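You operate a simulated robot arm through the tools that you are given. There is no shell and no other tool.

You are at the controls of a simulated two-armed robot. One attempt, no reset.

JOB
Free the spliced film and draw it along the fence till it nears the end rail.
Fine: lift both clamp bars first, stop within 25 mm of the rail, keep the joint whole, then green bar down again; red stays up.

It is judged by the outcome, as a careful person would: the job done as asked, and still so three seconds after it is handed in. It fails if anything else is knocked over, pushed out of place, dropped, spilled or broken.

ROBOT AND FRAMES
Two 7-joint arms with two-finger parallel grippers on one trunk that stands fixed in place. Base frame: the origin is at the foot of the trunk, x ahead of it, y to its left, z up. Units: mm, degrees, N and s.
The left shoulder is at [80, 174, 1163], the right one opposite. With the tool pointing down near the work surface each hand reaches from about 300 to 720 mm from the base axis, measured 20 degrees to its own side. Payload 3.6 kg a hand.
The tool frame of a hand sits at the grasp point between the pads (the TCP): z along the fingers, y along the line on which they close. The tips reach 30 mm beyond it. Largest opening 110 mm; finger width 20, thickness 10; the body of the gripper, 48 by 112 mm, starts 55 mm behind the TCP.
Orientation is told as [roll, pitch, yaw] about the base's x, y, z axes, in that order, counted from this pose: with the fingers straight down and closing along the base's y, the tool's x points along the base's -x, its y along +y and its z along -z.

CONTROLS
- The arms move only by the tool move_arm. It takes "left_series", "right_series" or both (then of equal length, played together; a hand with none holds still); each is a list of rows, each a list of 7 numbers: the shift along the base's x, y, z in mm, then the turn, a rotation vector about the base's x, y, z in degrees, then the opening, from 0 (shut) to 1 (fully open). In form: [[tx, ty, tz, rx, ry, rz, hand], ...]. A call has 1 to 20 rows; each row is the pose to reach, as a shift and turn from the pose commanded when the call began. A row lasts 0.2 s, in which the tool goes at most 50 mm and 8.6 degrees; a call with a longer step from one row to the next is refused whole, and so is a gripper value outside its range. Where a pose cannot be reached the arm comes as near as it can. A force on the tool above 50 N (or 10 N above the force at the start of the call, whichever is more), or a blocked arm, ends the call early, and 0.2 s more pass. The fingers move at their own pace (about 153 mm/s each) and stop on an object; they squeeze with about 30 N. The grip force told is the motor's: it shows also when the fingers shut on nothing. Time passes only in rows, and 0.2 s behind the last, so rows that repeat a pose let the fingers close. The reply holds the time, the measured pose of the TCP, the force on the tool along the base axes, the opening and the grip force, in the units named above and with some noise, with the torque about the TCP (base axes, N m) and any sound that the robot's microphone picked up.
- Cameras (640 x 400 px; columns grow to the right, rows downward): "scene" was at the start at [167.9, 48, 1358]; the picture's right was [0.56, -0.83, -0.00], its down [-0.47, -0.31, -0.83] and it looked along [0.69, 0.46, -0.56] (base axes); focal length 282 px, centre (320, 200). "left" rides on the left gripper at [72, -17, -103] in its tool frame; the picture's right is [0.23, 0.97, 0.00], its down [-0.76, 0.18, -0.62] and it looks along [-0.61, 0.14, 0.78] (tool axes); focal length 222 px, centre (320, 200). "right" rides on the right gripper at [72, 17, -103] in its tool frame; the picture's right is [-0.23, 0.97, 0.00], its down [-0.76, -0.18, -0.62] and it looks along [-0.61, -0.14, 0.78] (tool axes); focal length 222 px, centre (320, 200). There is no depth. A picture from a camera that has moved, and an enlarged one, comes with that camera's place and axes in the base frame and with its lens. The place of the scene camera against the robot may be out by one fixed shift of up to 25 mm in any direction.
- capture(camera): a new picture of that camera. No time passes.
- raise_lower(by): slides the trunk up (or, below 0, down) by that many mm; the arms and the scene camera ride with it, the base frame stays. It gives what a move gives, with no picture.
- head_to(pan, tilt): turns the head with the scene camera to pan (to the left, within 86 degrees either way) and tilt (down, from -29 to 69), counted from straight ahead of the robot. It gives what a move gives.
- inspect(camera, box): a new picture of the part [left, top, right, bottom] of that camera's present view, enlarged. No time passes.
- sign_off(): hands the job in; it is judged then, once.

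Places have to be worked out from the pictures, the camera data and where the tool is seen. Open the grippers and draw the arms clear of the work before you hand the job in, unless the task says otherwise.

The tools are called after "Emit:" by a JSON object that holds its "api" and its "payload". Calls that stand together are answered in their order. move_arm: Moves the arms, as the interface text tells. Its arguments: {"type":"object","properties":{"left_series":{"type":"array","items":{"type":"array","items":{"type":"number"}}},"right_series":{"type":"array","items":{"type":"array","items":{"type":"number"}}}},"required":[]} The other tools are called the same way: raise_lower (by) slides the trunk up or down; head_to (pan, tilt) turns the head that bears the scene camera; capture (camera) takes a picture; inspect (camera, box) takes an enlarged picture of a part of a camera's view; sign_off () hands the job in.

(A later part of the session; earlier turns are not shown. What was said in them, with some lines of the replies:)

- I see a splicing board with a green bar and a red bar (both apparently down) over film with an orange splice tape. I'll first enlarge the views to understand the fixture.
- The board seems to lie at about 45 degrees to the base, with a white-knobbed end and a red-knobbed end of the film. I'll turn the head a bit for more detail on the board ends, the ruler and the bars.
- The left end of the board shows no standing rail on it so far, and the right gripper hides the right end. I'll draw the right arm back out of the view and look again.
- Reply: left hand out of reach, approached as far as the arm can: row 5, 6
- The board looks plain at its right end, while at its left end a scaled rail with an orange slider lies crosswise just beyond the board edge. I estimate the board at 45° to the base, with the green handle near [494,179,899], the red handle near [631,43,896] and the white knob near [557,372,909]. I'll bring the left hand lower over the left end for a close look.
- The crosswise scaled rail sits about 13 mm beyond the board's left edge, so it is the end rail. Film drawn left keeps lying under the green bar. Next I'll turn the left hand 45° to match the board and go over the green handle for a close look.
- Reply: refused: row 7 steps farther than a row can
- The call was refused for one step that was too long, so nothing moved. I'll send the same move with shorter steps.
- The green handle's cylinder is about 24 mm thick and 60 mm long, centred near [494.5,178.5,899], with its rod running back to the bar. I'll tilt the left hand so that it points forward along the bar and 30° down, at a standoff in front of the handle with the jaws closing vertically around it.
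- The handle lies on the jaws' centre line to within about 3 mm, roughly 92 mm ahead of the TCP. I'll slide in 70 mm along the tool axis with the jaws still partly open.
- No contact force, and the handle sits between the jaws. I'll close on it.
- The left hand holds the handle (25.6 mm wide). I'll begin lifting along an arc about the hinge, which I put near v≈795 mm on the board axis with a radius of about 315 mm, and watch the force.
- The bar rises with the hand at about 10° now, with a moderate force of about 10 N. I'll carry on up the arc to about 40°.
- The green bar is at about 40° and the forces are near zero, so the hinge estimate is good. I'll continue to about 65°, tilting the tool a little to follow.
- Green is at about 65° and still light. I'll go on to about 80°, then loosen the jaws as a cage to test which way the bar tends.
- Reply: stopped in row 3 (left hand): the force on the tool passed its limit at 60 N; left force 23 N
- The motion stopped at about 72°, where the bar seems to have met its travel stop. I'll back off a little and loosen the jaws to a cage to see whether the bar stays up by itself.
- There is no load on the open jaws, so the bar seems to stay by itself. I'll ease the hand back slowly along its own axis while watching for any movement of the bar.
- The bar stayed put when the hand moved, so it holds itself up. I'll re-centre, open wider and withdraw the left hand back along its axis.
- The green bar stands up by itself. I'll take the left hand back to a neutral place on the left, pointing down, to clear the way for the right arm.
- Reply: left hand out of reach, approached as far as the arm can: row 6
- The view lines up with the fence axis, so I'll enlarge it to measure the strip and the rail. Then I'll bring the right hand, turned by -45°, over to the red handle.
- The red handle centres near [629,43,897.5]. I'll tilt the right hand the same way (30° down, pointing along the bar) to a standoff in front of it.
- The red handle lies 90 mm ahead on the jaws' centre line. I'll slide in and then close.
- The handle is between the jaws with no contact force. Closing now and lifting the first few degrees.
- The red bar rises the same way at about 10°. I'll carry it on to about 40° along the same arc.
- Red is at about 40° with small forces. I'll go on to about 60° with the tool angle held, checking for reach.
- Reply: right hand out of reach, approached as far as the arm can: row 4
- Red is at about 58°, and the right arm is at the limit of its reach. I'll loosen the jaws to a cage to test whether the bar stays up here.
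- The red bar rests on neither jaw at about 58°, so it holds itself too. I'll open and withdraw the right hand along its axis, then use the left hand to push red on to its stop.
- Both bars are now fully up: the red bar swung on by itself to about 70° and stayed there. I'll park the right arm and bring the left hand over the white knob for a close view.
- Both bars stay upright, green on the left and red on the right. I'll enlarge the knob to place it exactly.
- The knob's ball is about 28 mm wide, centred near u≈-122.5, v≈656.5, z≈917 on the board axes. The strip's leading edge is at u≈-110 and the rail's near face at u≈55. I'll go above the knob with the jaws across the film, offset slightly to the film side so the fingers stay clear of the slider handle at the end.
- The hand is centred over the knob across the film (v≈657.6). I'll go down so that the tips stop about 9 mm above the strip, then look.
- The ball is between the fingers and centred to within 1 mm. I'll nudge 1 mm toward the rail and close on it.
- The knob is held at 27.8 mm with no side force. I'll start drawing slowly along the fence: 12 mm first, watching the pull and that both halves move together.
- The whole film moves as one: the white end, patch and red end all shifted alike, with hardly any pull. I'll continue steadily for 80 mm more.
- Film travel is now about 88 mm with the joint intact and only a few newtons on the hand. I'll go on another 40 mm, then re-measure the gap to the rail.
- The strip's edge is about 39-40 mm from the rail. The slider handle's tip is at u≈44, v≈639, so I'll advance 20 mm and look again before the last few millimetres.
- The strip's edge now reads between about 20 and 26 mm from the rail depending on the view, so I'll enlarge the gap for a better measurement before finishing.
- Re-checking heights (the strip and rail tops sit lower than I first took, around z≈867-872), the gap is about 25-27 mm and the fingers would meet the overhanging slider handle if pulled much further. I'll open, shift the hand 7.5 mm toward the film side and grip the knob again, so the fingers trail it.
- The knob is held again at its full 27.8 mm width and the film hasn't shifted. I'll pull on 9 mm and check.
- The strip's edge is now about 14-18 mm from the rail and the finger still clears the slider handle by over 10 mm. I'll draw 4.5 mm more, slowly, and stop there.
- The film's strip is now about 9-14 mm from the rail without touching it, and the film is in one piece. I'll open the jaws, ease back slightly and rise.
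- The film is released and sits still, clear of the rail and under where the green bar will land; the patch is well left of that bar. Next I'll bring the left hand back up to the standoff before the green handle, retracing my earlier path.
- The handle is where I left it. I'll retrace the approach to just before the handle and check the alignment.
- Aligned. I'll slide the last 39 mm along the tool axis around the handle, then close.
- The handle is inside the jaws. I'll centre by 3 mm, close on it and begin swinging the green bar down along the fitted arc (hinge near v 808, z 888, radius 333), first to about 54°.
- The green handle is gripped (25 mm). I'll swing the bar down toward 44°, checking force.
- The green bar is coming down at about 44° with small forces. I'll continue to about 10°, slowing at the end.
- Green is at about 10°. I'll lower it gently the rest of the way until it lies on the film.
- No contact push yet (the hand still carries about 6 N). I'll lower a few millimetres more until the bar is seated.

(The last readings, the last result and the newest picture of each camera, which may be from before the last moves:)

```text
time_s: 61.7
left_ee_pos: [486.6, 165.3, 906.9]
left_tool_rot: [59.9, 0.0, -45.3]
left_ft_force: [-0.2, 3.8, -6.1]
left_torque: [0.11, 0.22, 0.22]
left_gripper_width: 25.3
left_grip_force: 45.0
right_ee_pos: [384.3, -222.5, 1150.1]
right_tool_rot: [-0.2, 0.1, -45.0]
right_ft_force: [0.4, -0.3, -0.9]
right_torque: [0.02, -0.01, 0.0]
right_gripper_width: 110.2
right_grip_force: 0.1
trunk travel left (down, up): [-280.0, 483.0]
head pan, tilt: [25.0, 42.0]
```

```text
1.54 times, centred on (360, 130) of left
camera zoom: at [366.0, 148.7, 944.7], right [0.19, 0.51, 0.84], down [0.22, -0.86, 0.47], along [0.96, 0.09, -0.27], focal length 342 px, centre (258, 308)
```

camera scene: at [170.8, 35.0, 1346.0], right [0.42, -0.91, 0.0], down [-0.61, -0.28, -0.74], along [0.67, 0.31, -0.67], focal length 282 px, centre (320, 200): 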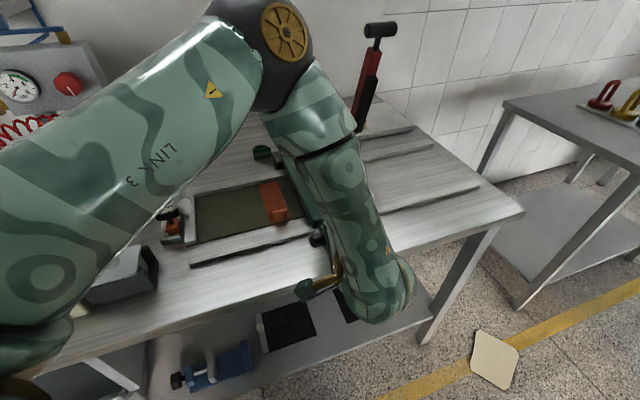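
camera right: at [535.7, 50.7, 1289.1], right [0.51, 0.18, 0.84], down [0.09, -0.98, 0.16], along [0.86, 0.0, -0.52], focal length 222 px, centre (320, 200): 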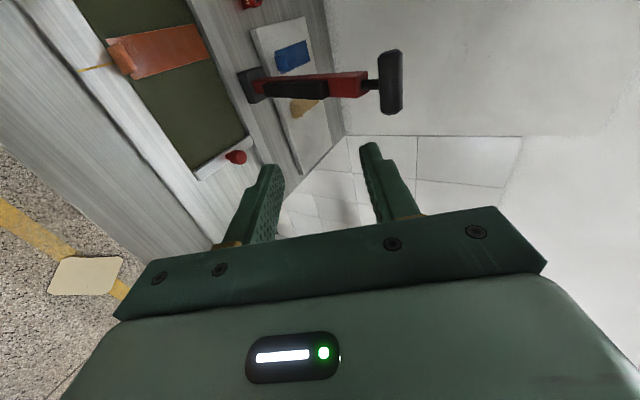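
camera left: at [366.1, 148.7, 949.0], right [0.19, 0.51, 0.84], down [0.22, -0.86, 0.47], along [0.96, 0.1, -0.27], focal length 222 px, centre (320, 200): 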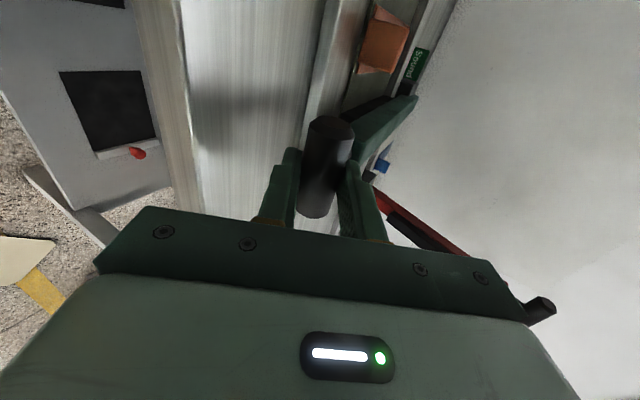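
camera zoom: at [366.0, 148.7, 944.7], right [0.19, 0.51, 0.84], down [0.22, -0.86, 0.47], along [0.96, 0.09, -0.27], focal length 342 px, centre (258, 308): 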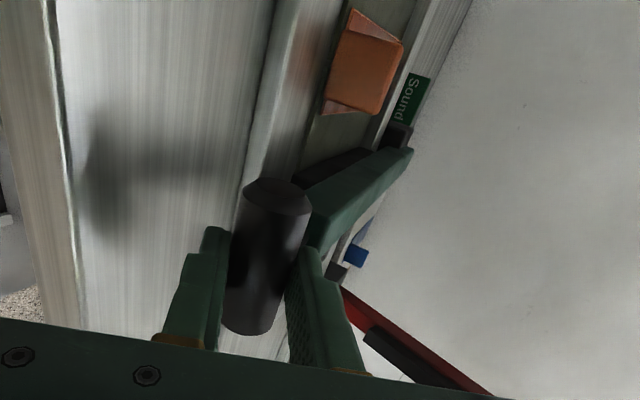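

Emit:
{"api": "move_arm", "payload": {"left_series": [[0, 0, -1.5, 0, 0, 0, 0.1], [0, 0, -3, 0, 0, 0, 0.1], [0, 0, -3, 0, 0, 0, 0.1]]}}

Emit:
{"api": "inspect", "payload": {"camera": "left", "box": [220, 0, 500, 260]}}

```text
time_s: 62.5
left_ee_pos: [486.2, 165.7, 904.2]
left_tool_rot: [59.9, 0.0, -45.2]
left_ft_force: [-2.7, 3.4, -5.3]
left_torque: [-0.22, -0.03, -0.17]
left_gripper_width: 25.1
left_grip_force: 44.8
right_ee_pos: [385.0, -223.8, 1149.5]
right_tool_rot: [0.0, 0.0, -44.9]
right_ft_force: [0.6, -0.1, -0.1]
right_torque: [0.01, 0.04, -0.01]
right_gripper_width: 110.0
right_grip_force: 0.0
trunk travel left (down, up): [-280.0, 483.0]
head pan, tilt: [25.0, 42.0]
```

```text
1.54 times, centred on (360, 130) of left
camera zoom: at [366.0, 148.6, 942.1], right [0.19, 0.51, 0.84], down [0.22, -0.86, 0.47], along [0.96, 0.09, -0.27], focal length 342 px, centre (258, 308)
```

zoom: 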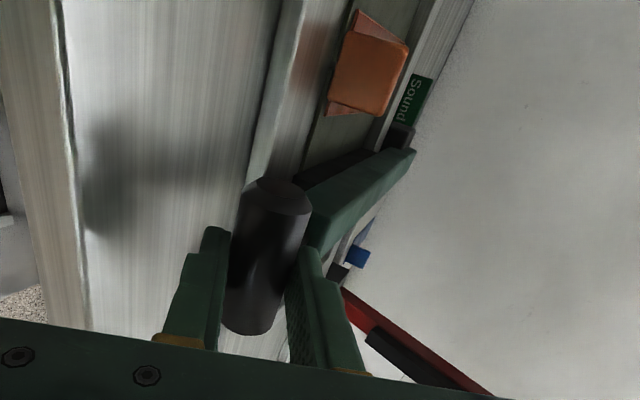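

Emit:
{"api": "move_arm", "payload": {"left_series": [[0, 0, -1.5, 0, 0, 0, 0.1], [0, 0, -3, 0, 0, 0, 0.1], [0, 0, -3, 0, 0, 0, 0.1]]}}

Emit:
{"api": "inspect", "payload": {"camera": "left", "box": [280, 60, 440, 200]}}

```text
time_s: 63.3
left_ee_pos: [486.4, 166.0, 903.0]
left_tool_rot: [60.1, -0.2, -45.2]
left_ft_force: [1.9, 2.8, 7.5]
left_torque: [0.29, 0.3, 0.47]
left_gripper_width: 25.5
left_grip_force: 45.0
right_ee_pos: [383.6, -223.2, 1150.8]
right_tool_rot: [0.0, 0.0, -45.0]
right_ft_force: [-0.6, -0.3, -0.1]
right_torque: [0.01, 0.0, 0.0]
right_gripper_width: 109.9
right_grip_force: 0.1
trunk travel left (down, up): [-280.0, 483.0]
head pan, tilt: [25.0, 42.0]
```

```text
2.86 times, centred on (360, 130) of left
camera zoom: at [365.9, 148.6, 940.3], right [0.18, 0.51, 0.84], down [0.21, -0.86, 0.47], along [0.96, 0.1, -0.27], focal length 635 px, centre (206, 400)
```

zoom: 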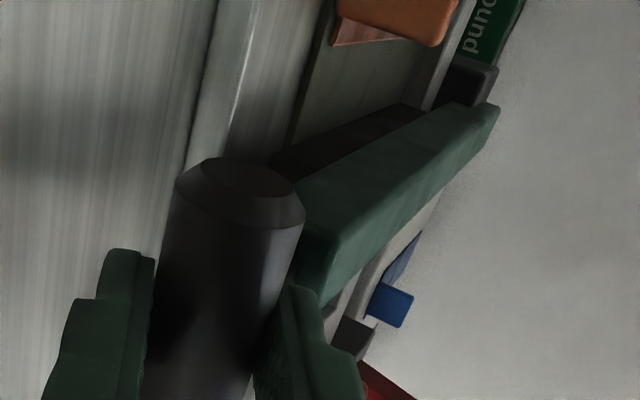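

The force flipped to +7.5 N, so the green bar is seated on the film. I'll open the jaws and back out along the tool axis.

Emit:
{"api": "move_arm", "payload": {"left_series": [[0, 0, 1, 0, 0, 0, 0.2], [0, 0, 1, 0, 0, 0, 0.3], [0, 0, 1, 0, 0, 0, 0.36], [0, 0, 1, 0, 0, 0, 0.36]]}}

Emit:
{"api": "inspect", "payload": {"camera": "left", "box": [220, 60, 440, 260]}}

```text
time_s: 64.3
left_ee_pos: [487.0, 166.8, 904.2]
left_tool_rot: [60.0, -0.1, -45.2]
left_ft_force: [0.0, 0.2, 0.3]
left_torque: [0.01, -0.01, 0.0]
left_gripper_width: 39.7
left_grip_force: 0.0
right_ee_pos: [385.2, -223.9, 1150.2]
right_tool_rot: [-0.1, -0.1, -45.1]
right_ft_force: [-0.7, -0.6, -0.1]
right_torque: [-0.01, 0.01, -0.02]
right_gripper_width: 109.9
right_grip_force: 0.2
trunk travel left (down, up): [-280.0, 483.0]
head pan, tilt: [25.0, 42.0]
```

```text
2.00 times, centred on (330, 160) of left
camera zoom: at [365.9, 148.4, 941.0], right [0.18, 0.51, 0.84], down [0.22, -0.86, 0.47], along [0.96, 0.1, -0.27], focal length 444 px, centre (300, 280)
```

zoom: 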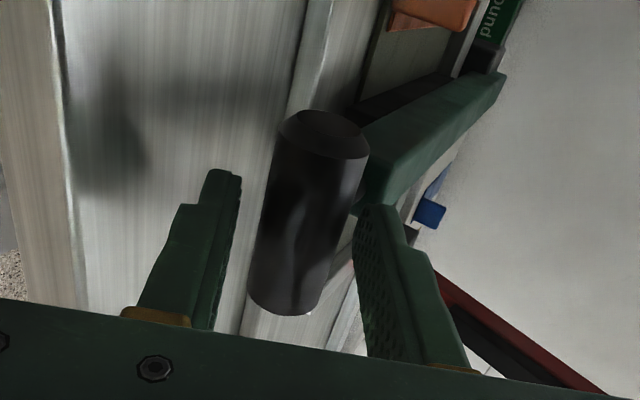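

The jaws are free of the handle. I'll centre slightly and withdraw, then go up and away to the left.

Emit:
{"api": "move_arm", "payload": {"left_series": [[1, 1, 2.5, 0, 0, 0, 0.4], [-9.5, -9.5, 11, 0, 0, 0, 0.4], [-20.5, -20.5, 20, 0, 0, 0, 0.4], [-31, -31, 28.5, 0, 0, 0, 0.4], [-42, -42, 37.5, 0, 0, 0, 0.4], [-52, -52, 46, 0, 0, 0, 0.4]]}}

Emit:
{"api": "capture", "payload": {"camera": "left"}}

Emit:
{"api": "capture", "payload": {"camera": "scene"}}

```text
time_s: 65.7
left_ee_pos: [433.4, 112.0, 950.7]
left_tool_rot: [60.0, -0.1, -45.3]
left_ft_force: [-0.4, 0.3, -0.9]
left_torque: [0.01, 0.0, -0.01]
left_gripper_width: 44.1
left_grip_force: 0.0
right_ee_pos: [383.6, -224.3, 1150.2]
right_tool_rot: [-0.1, 0.0, -45.0]
right_ft_force: [0.3, 0.0, 0.0]
right_torque: [0.03, 0.02, 0.01]
right_gripper_width: 109.8
right_grip_force: 0.1
trunk travel left (down, up): [-280.0, 483.0]
head pan, tilt: [25.0, 42.0]
```

```text
taken
camera left: at [313.0, 94.5, 987.3], right [0.18, 0.51, 0.84], down [0.22, -0.86, 0.47], along [0.96, 0.1, -0.27], focal length 222 px, centre (320, 200)
```

left: 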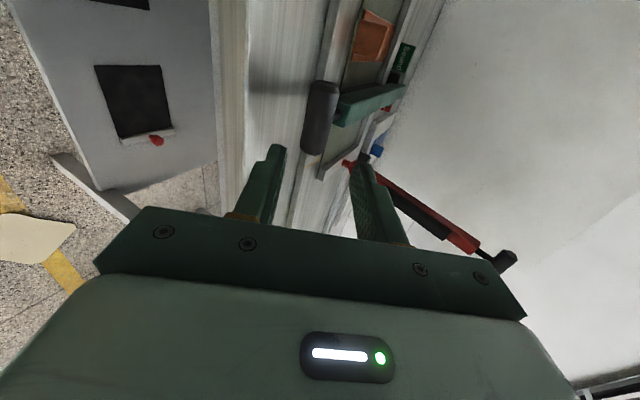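

```text
taken
camera scene: at [169.6, 33.3, 1346.3], right [0.42, -0.91, 0.0], down [-0.61, -0.28, -0.74], along [0.67, 0.31, -0.67], focal length 282 px, centre (320, 200)
```

scene: 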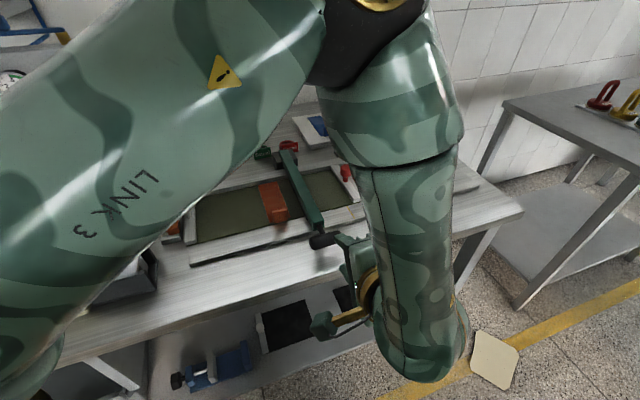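

The green bar is down and red stays up. I'll lift the hand, turn it back to pointing down and move it to its parking place on the left.

Emit:
{"api": "move_arm", "payload": {"left_series": [[0, 5, 20, 0, 0, 0, 0.4], [0, 12, 40, -5.3, 5.3, 0, 0.4], [0, 20, 60, -10.6, 10.6, 0, 0.4], [0, 30, 80, -15.9, 15.9, 0, 0.4], [0, 42, 100, -21.2, 21.2, 0, 0.5], [0, 54, 115, -26.5, 26.5, 0, 0.5], [0, 66, 125, -31.8, 31.8, 0, 0.5], [0, 78, 135, -37.1, 37.1, 0, 0.5], [0, 90, 145, -42.4, 42.4, 0, 0.5], [0, 120, 155, -42.4, 42.4, 0, 0.5], [0, 155, 165, -42.4, 42.4, 0, 0.5], [0, 195, 180, -42.4, 42.4, 0, 0.6], [0, 235, 195, -42.4, 42.4, 0, 0.8], [0, 268, 205, -42.4, 42.4, 0, 1]]}}

Emit:
{"api": "capture", "payload": {"camera": "scene"}}

Emit:
{"api": "capture", "payload": {"camera": "left"}}

```text
time_s: 68.7
left_ee_pos: [433.8, 381.4, 1154.5]
left_tool_rot: [0.0, -0.2, -45.0]
left_ft_force: [-0.3, 0.2, -1.0]
left_torque: [-0.02, 0.01, -0.02]
left_gripper_width: 109.8
left_grip_force: 0.0
right_ee_pos: [384.8, -223.4, 1149.6]
right_tool_rot: [0.0, 0.0, -45.0]
right_ft_force: [0.6, -0.5, 0.1]
right_torque: [-0.01, -0.02, 0.02]
right_gripper_width: 110.0
right_grip_force: 0.0
trunk travel left (down, up): [-280.0, 483.0]
head pan, tilt: [25.0, 42.0]
```

```text
taken
camera scene: at [169.8, 34.6, 1346.2], right [0.42, -0.91, 0.0], down [-0.61, -0.28, -0.74], along [0.67, 0.31, -0.67], focal length 282 px, centre (320, 200)
```

scene: 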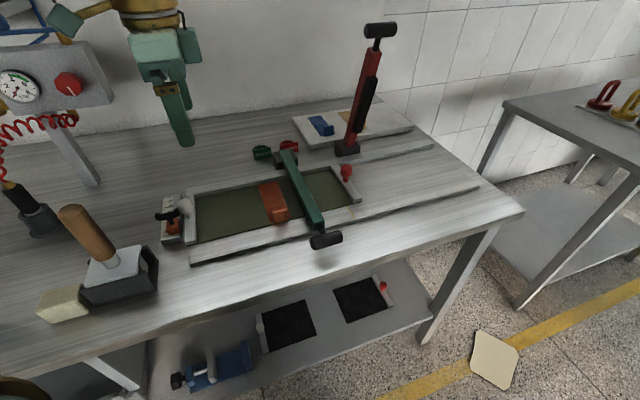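

```text
taken
camera left: at [370.8, 422.3, 1257.4], right [0.53, 0.85, 0.0], down [0.66, -0.41, 0.63], along [0.53, -0.33, -0.78], focal length 222 px, centre (320, 200)
```

left: 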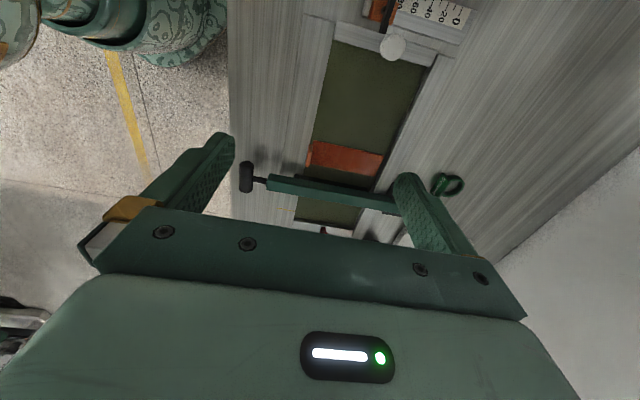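

Emit:
{"api": "inspect", "payload": {"camera": "left", "box": [290, 0, 490, 130]}}

Emit:
{"api": "inspect", "payload": {"camera": "scene", "box": [150, 120, 400, 270]}}

Emit:
{"api": "inspect", "payload": {"camera": "scene", "box": [150, 185, 230, 255]}}

Emit:
{"api": "inspect", "payload": {"camera": "left", "box": [230, 100, 470, 250]}}

```text
3.08 times, centred on (390, 65) of left
camera zoom: at [370.8, 422.3, 1257.4], right [0.53, 0.85, 0.0], down [0.66, -0.41, 0.63], along [0.53, -0.33, -0.78], focal length 684 px, centre (105, 615)
```

zoom: 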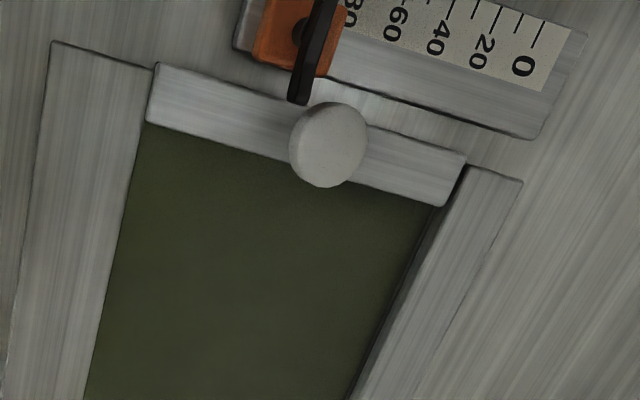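

```text
2.56 times, centred on (275, 195) of scene
camera zoom: at [169.8, 34.6, 1346.2], right [0.42, -0.91, 0.0], down [-0.61, -0.28, -0.74], along [0.67, 0.31, -0.67], focal length 722 px, centre (435, 213)
```

zoom: 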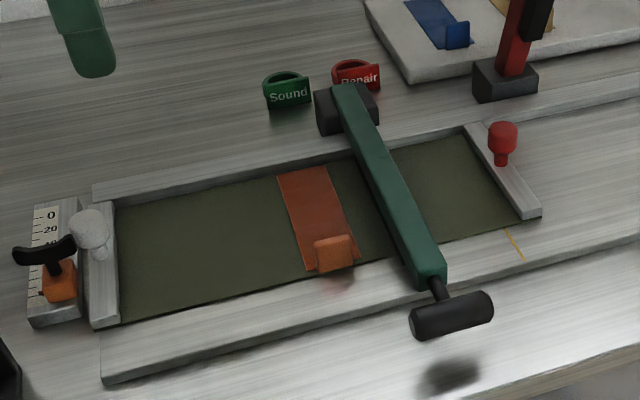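

```text
5.71 times, centred on (190, 220) of scene
camera zoom: at [169.8, 34.6, 1346.2], right [0.42, -0.91, 0.0], down [-0.61, -0.28, -0.74], along [0.67, 0.31, -0.67], focal length 1612 px, centre (1063, 86)
```

zoom: 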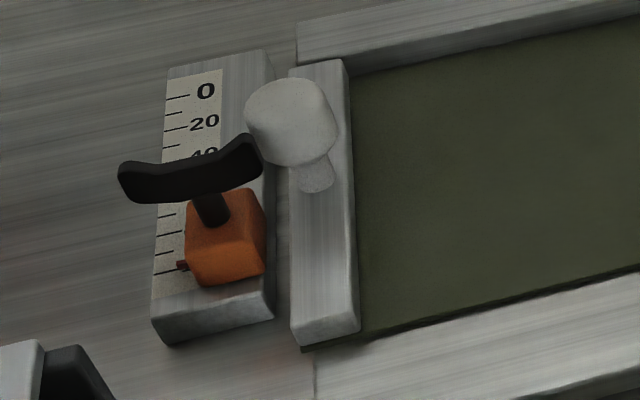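

```text
2.67 times, centred on (350, 175) of left
camera zoom: at [370.8, 422.3, 1257.4], right [0.53, 0.85, 0.0], down [0.66, -0.41, 0.63], along [0.53, -0.33, -0.78], focal length 592 px, centre (240, 267)
```

zoom: 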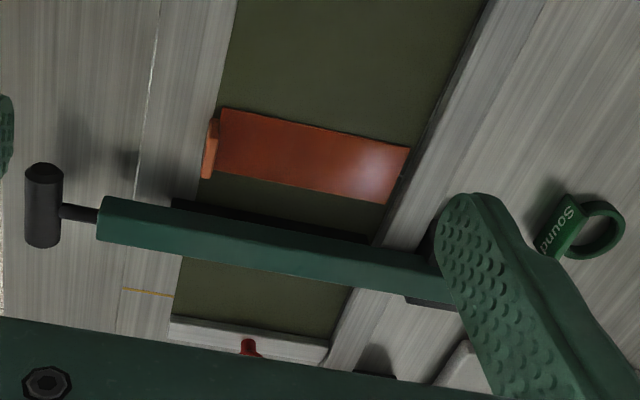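

Final check: the green bar lies down on the film with its handle back at its first place, and the red bar stands up. The splice is whole, and the film's edge is about 12-13 mm from the end rail without touching it. Both hands are open and clear, so I hand the job in.

Emit:
{"api": "sign_off", "payload": {}}

```text
The job is handed in.
```

The film is freed and drawn left along the fence, and its leading edge now sits about 12–13 mm short of the end rail, not touching it. That distance comes from the clearest overhead view. Some angled views read differently, from about 6 to 17 mm, but every reading was inside your 25 mm limit.

- **Bars:** I lifted both bars before moving the film. Green is back down on the film, with its handle where it started. Red is still up and holds by itself.
- **Joint:** The splice looks whole. The white end, patch and red end moved together, and the pull stayed at a few newtons.
- **Overhang:** The white end strip hangs a few millimetres over the board's left edge. I left it that way to bring the film closer to the rail, and it sits level.
- **Rail:** I took the scaled rail with the orange slider, just beyond the board's left edge, to be the end rail. I saw no other rail at either end of the board.

The slider and the other things on the bench look untouched. Both hands are open and drawn clear, and the job is handed in.
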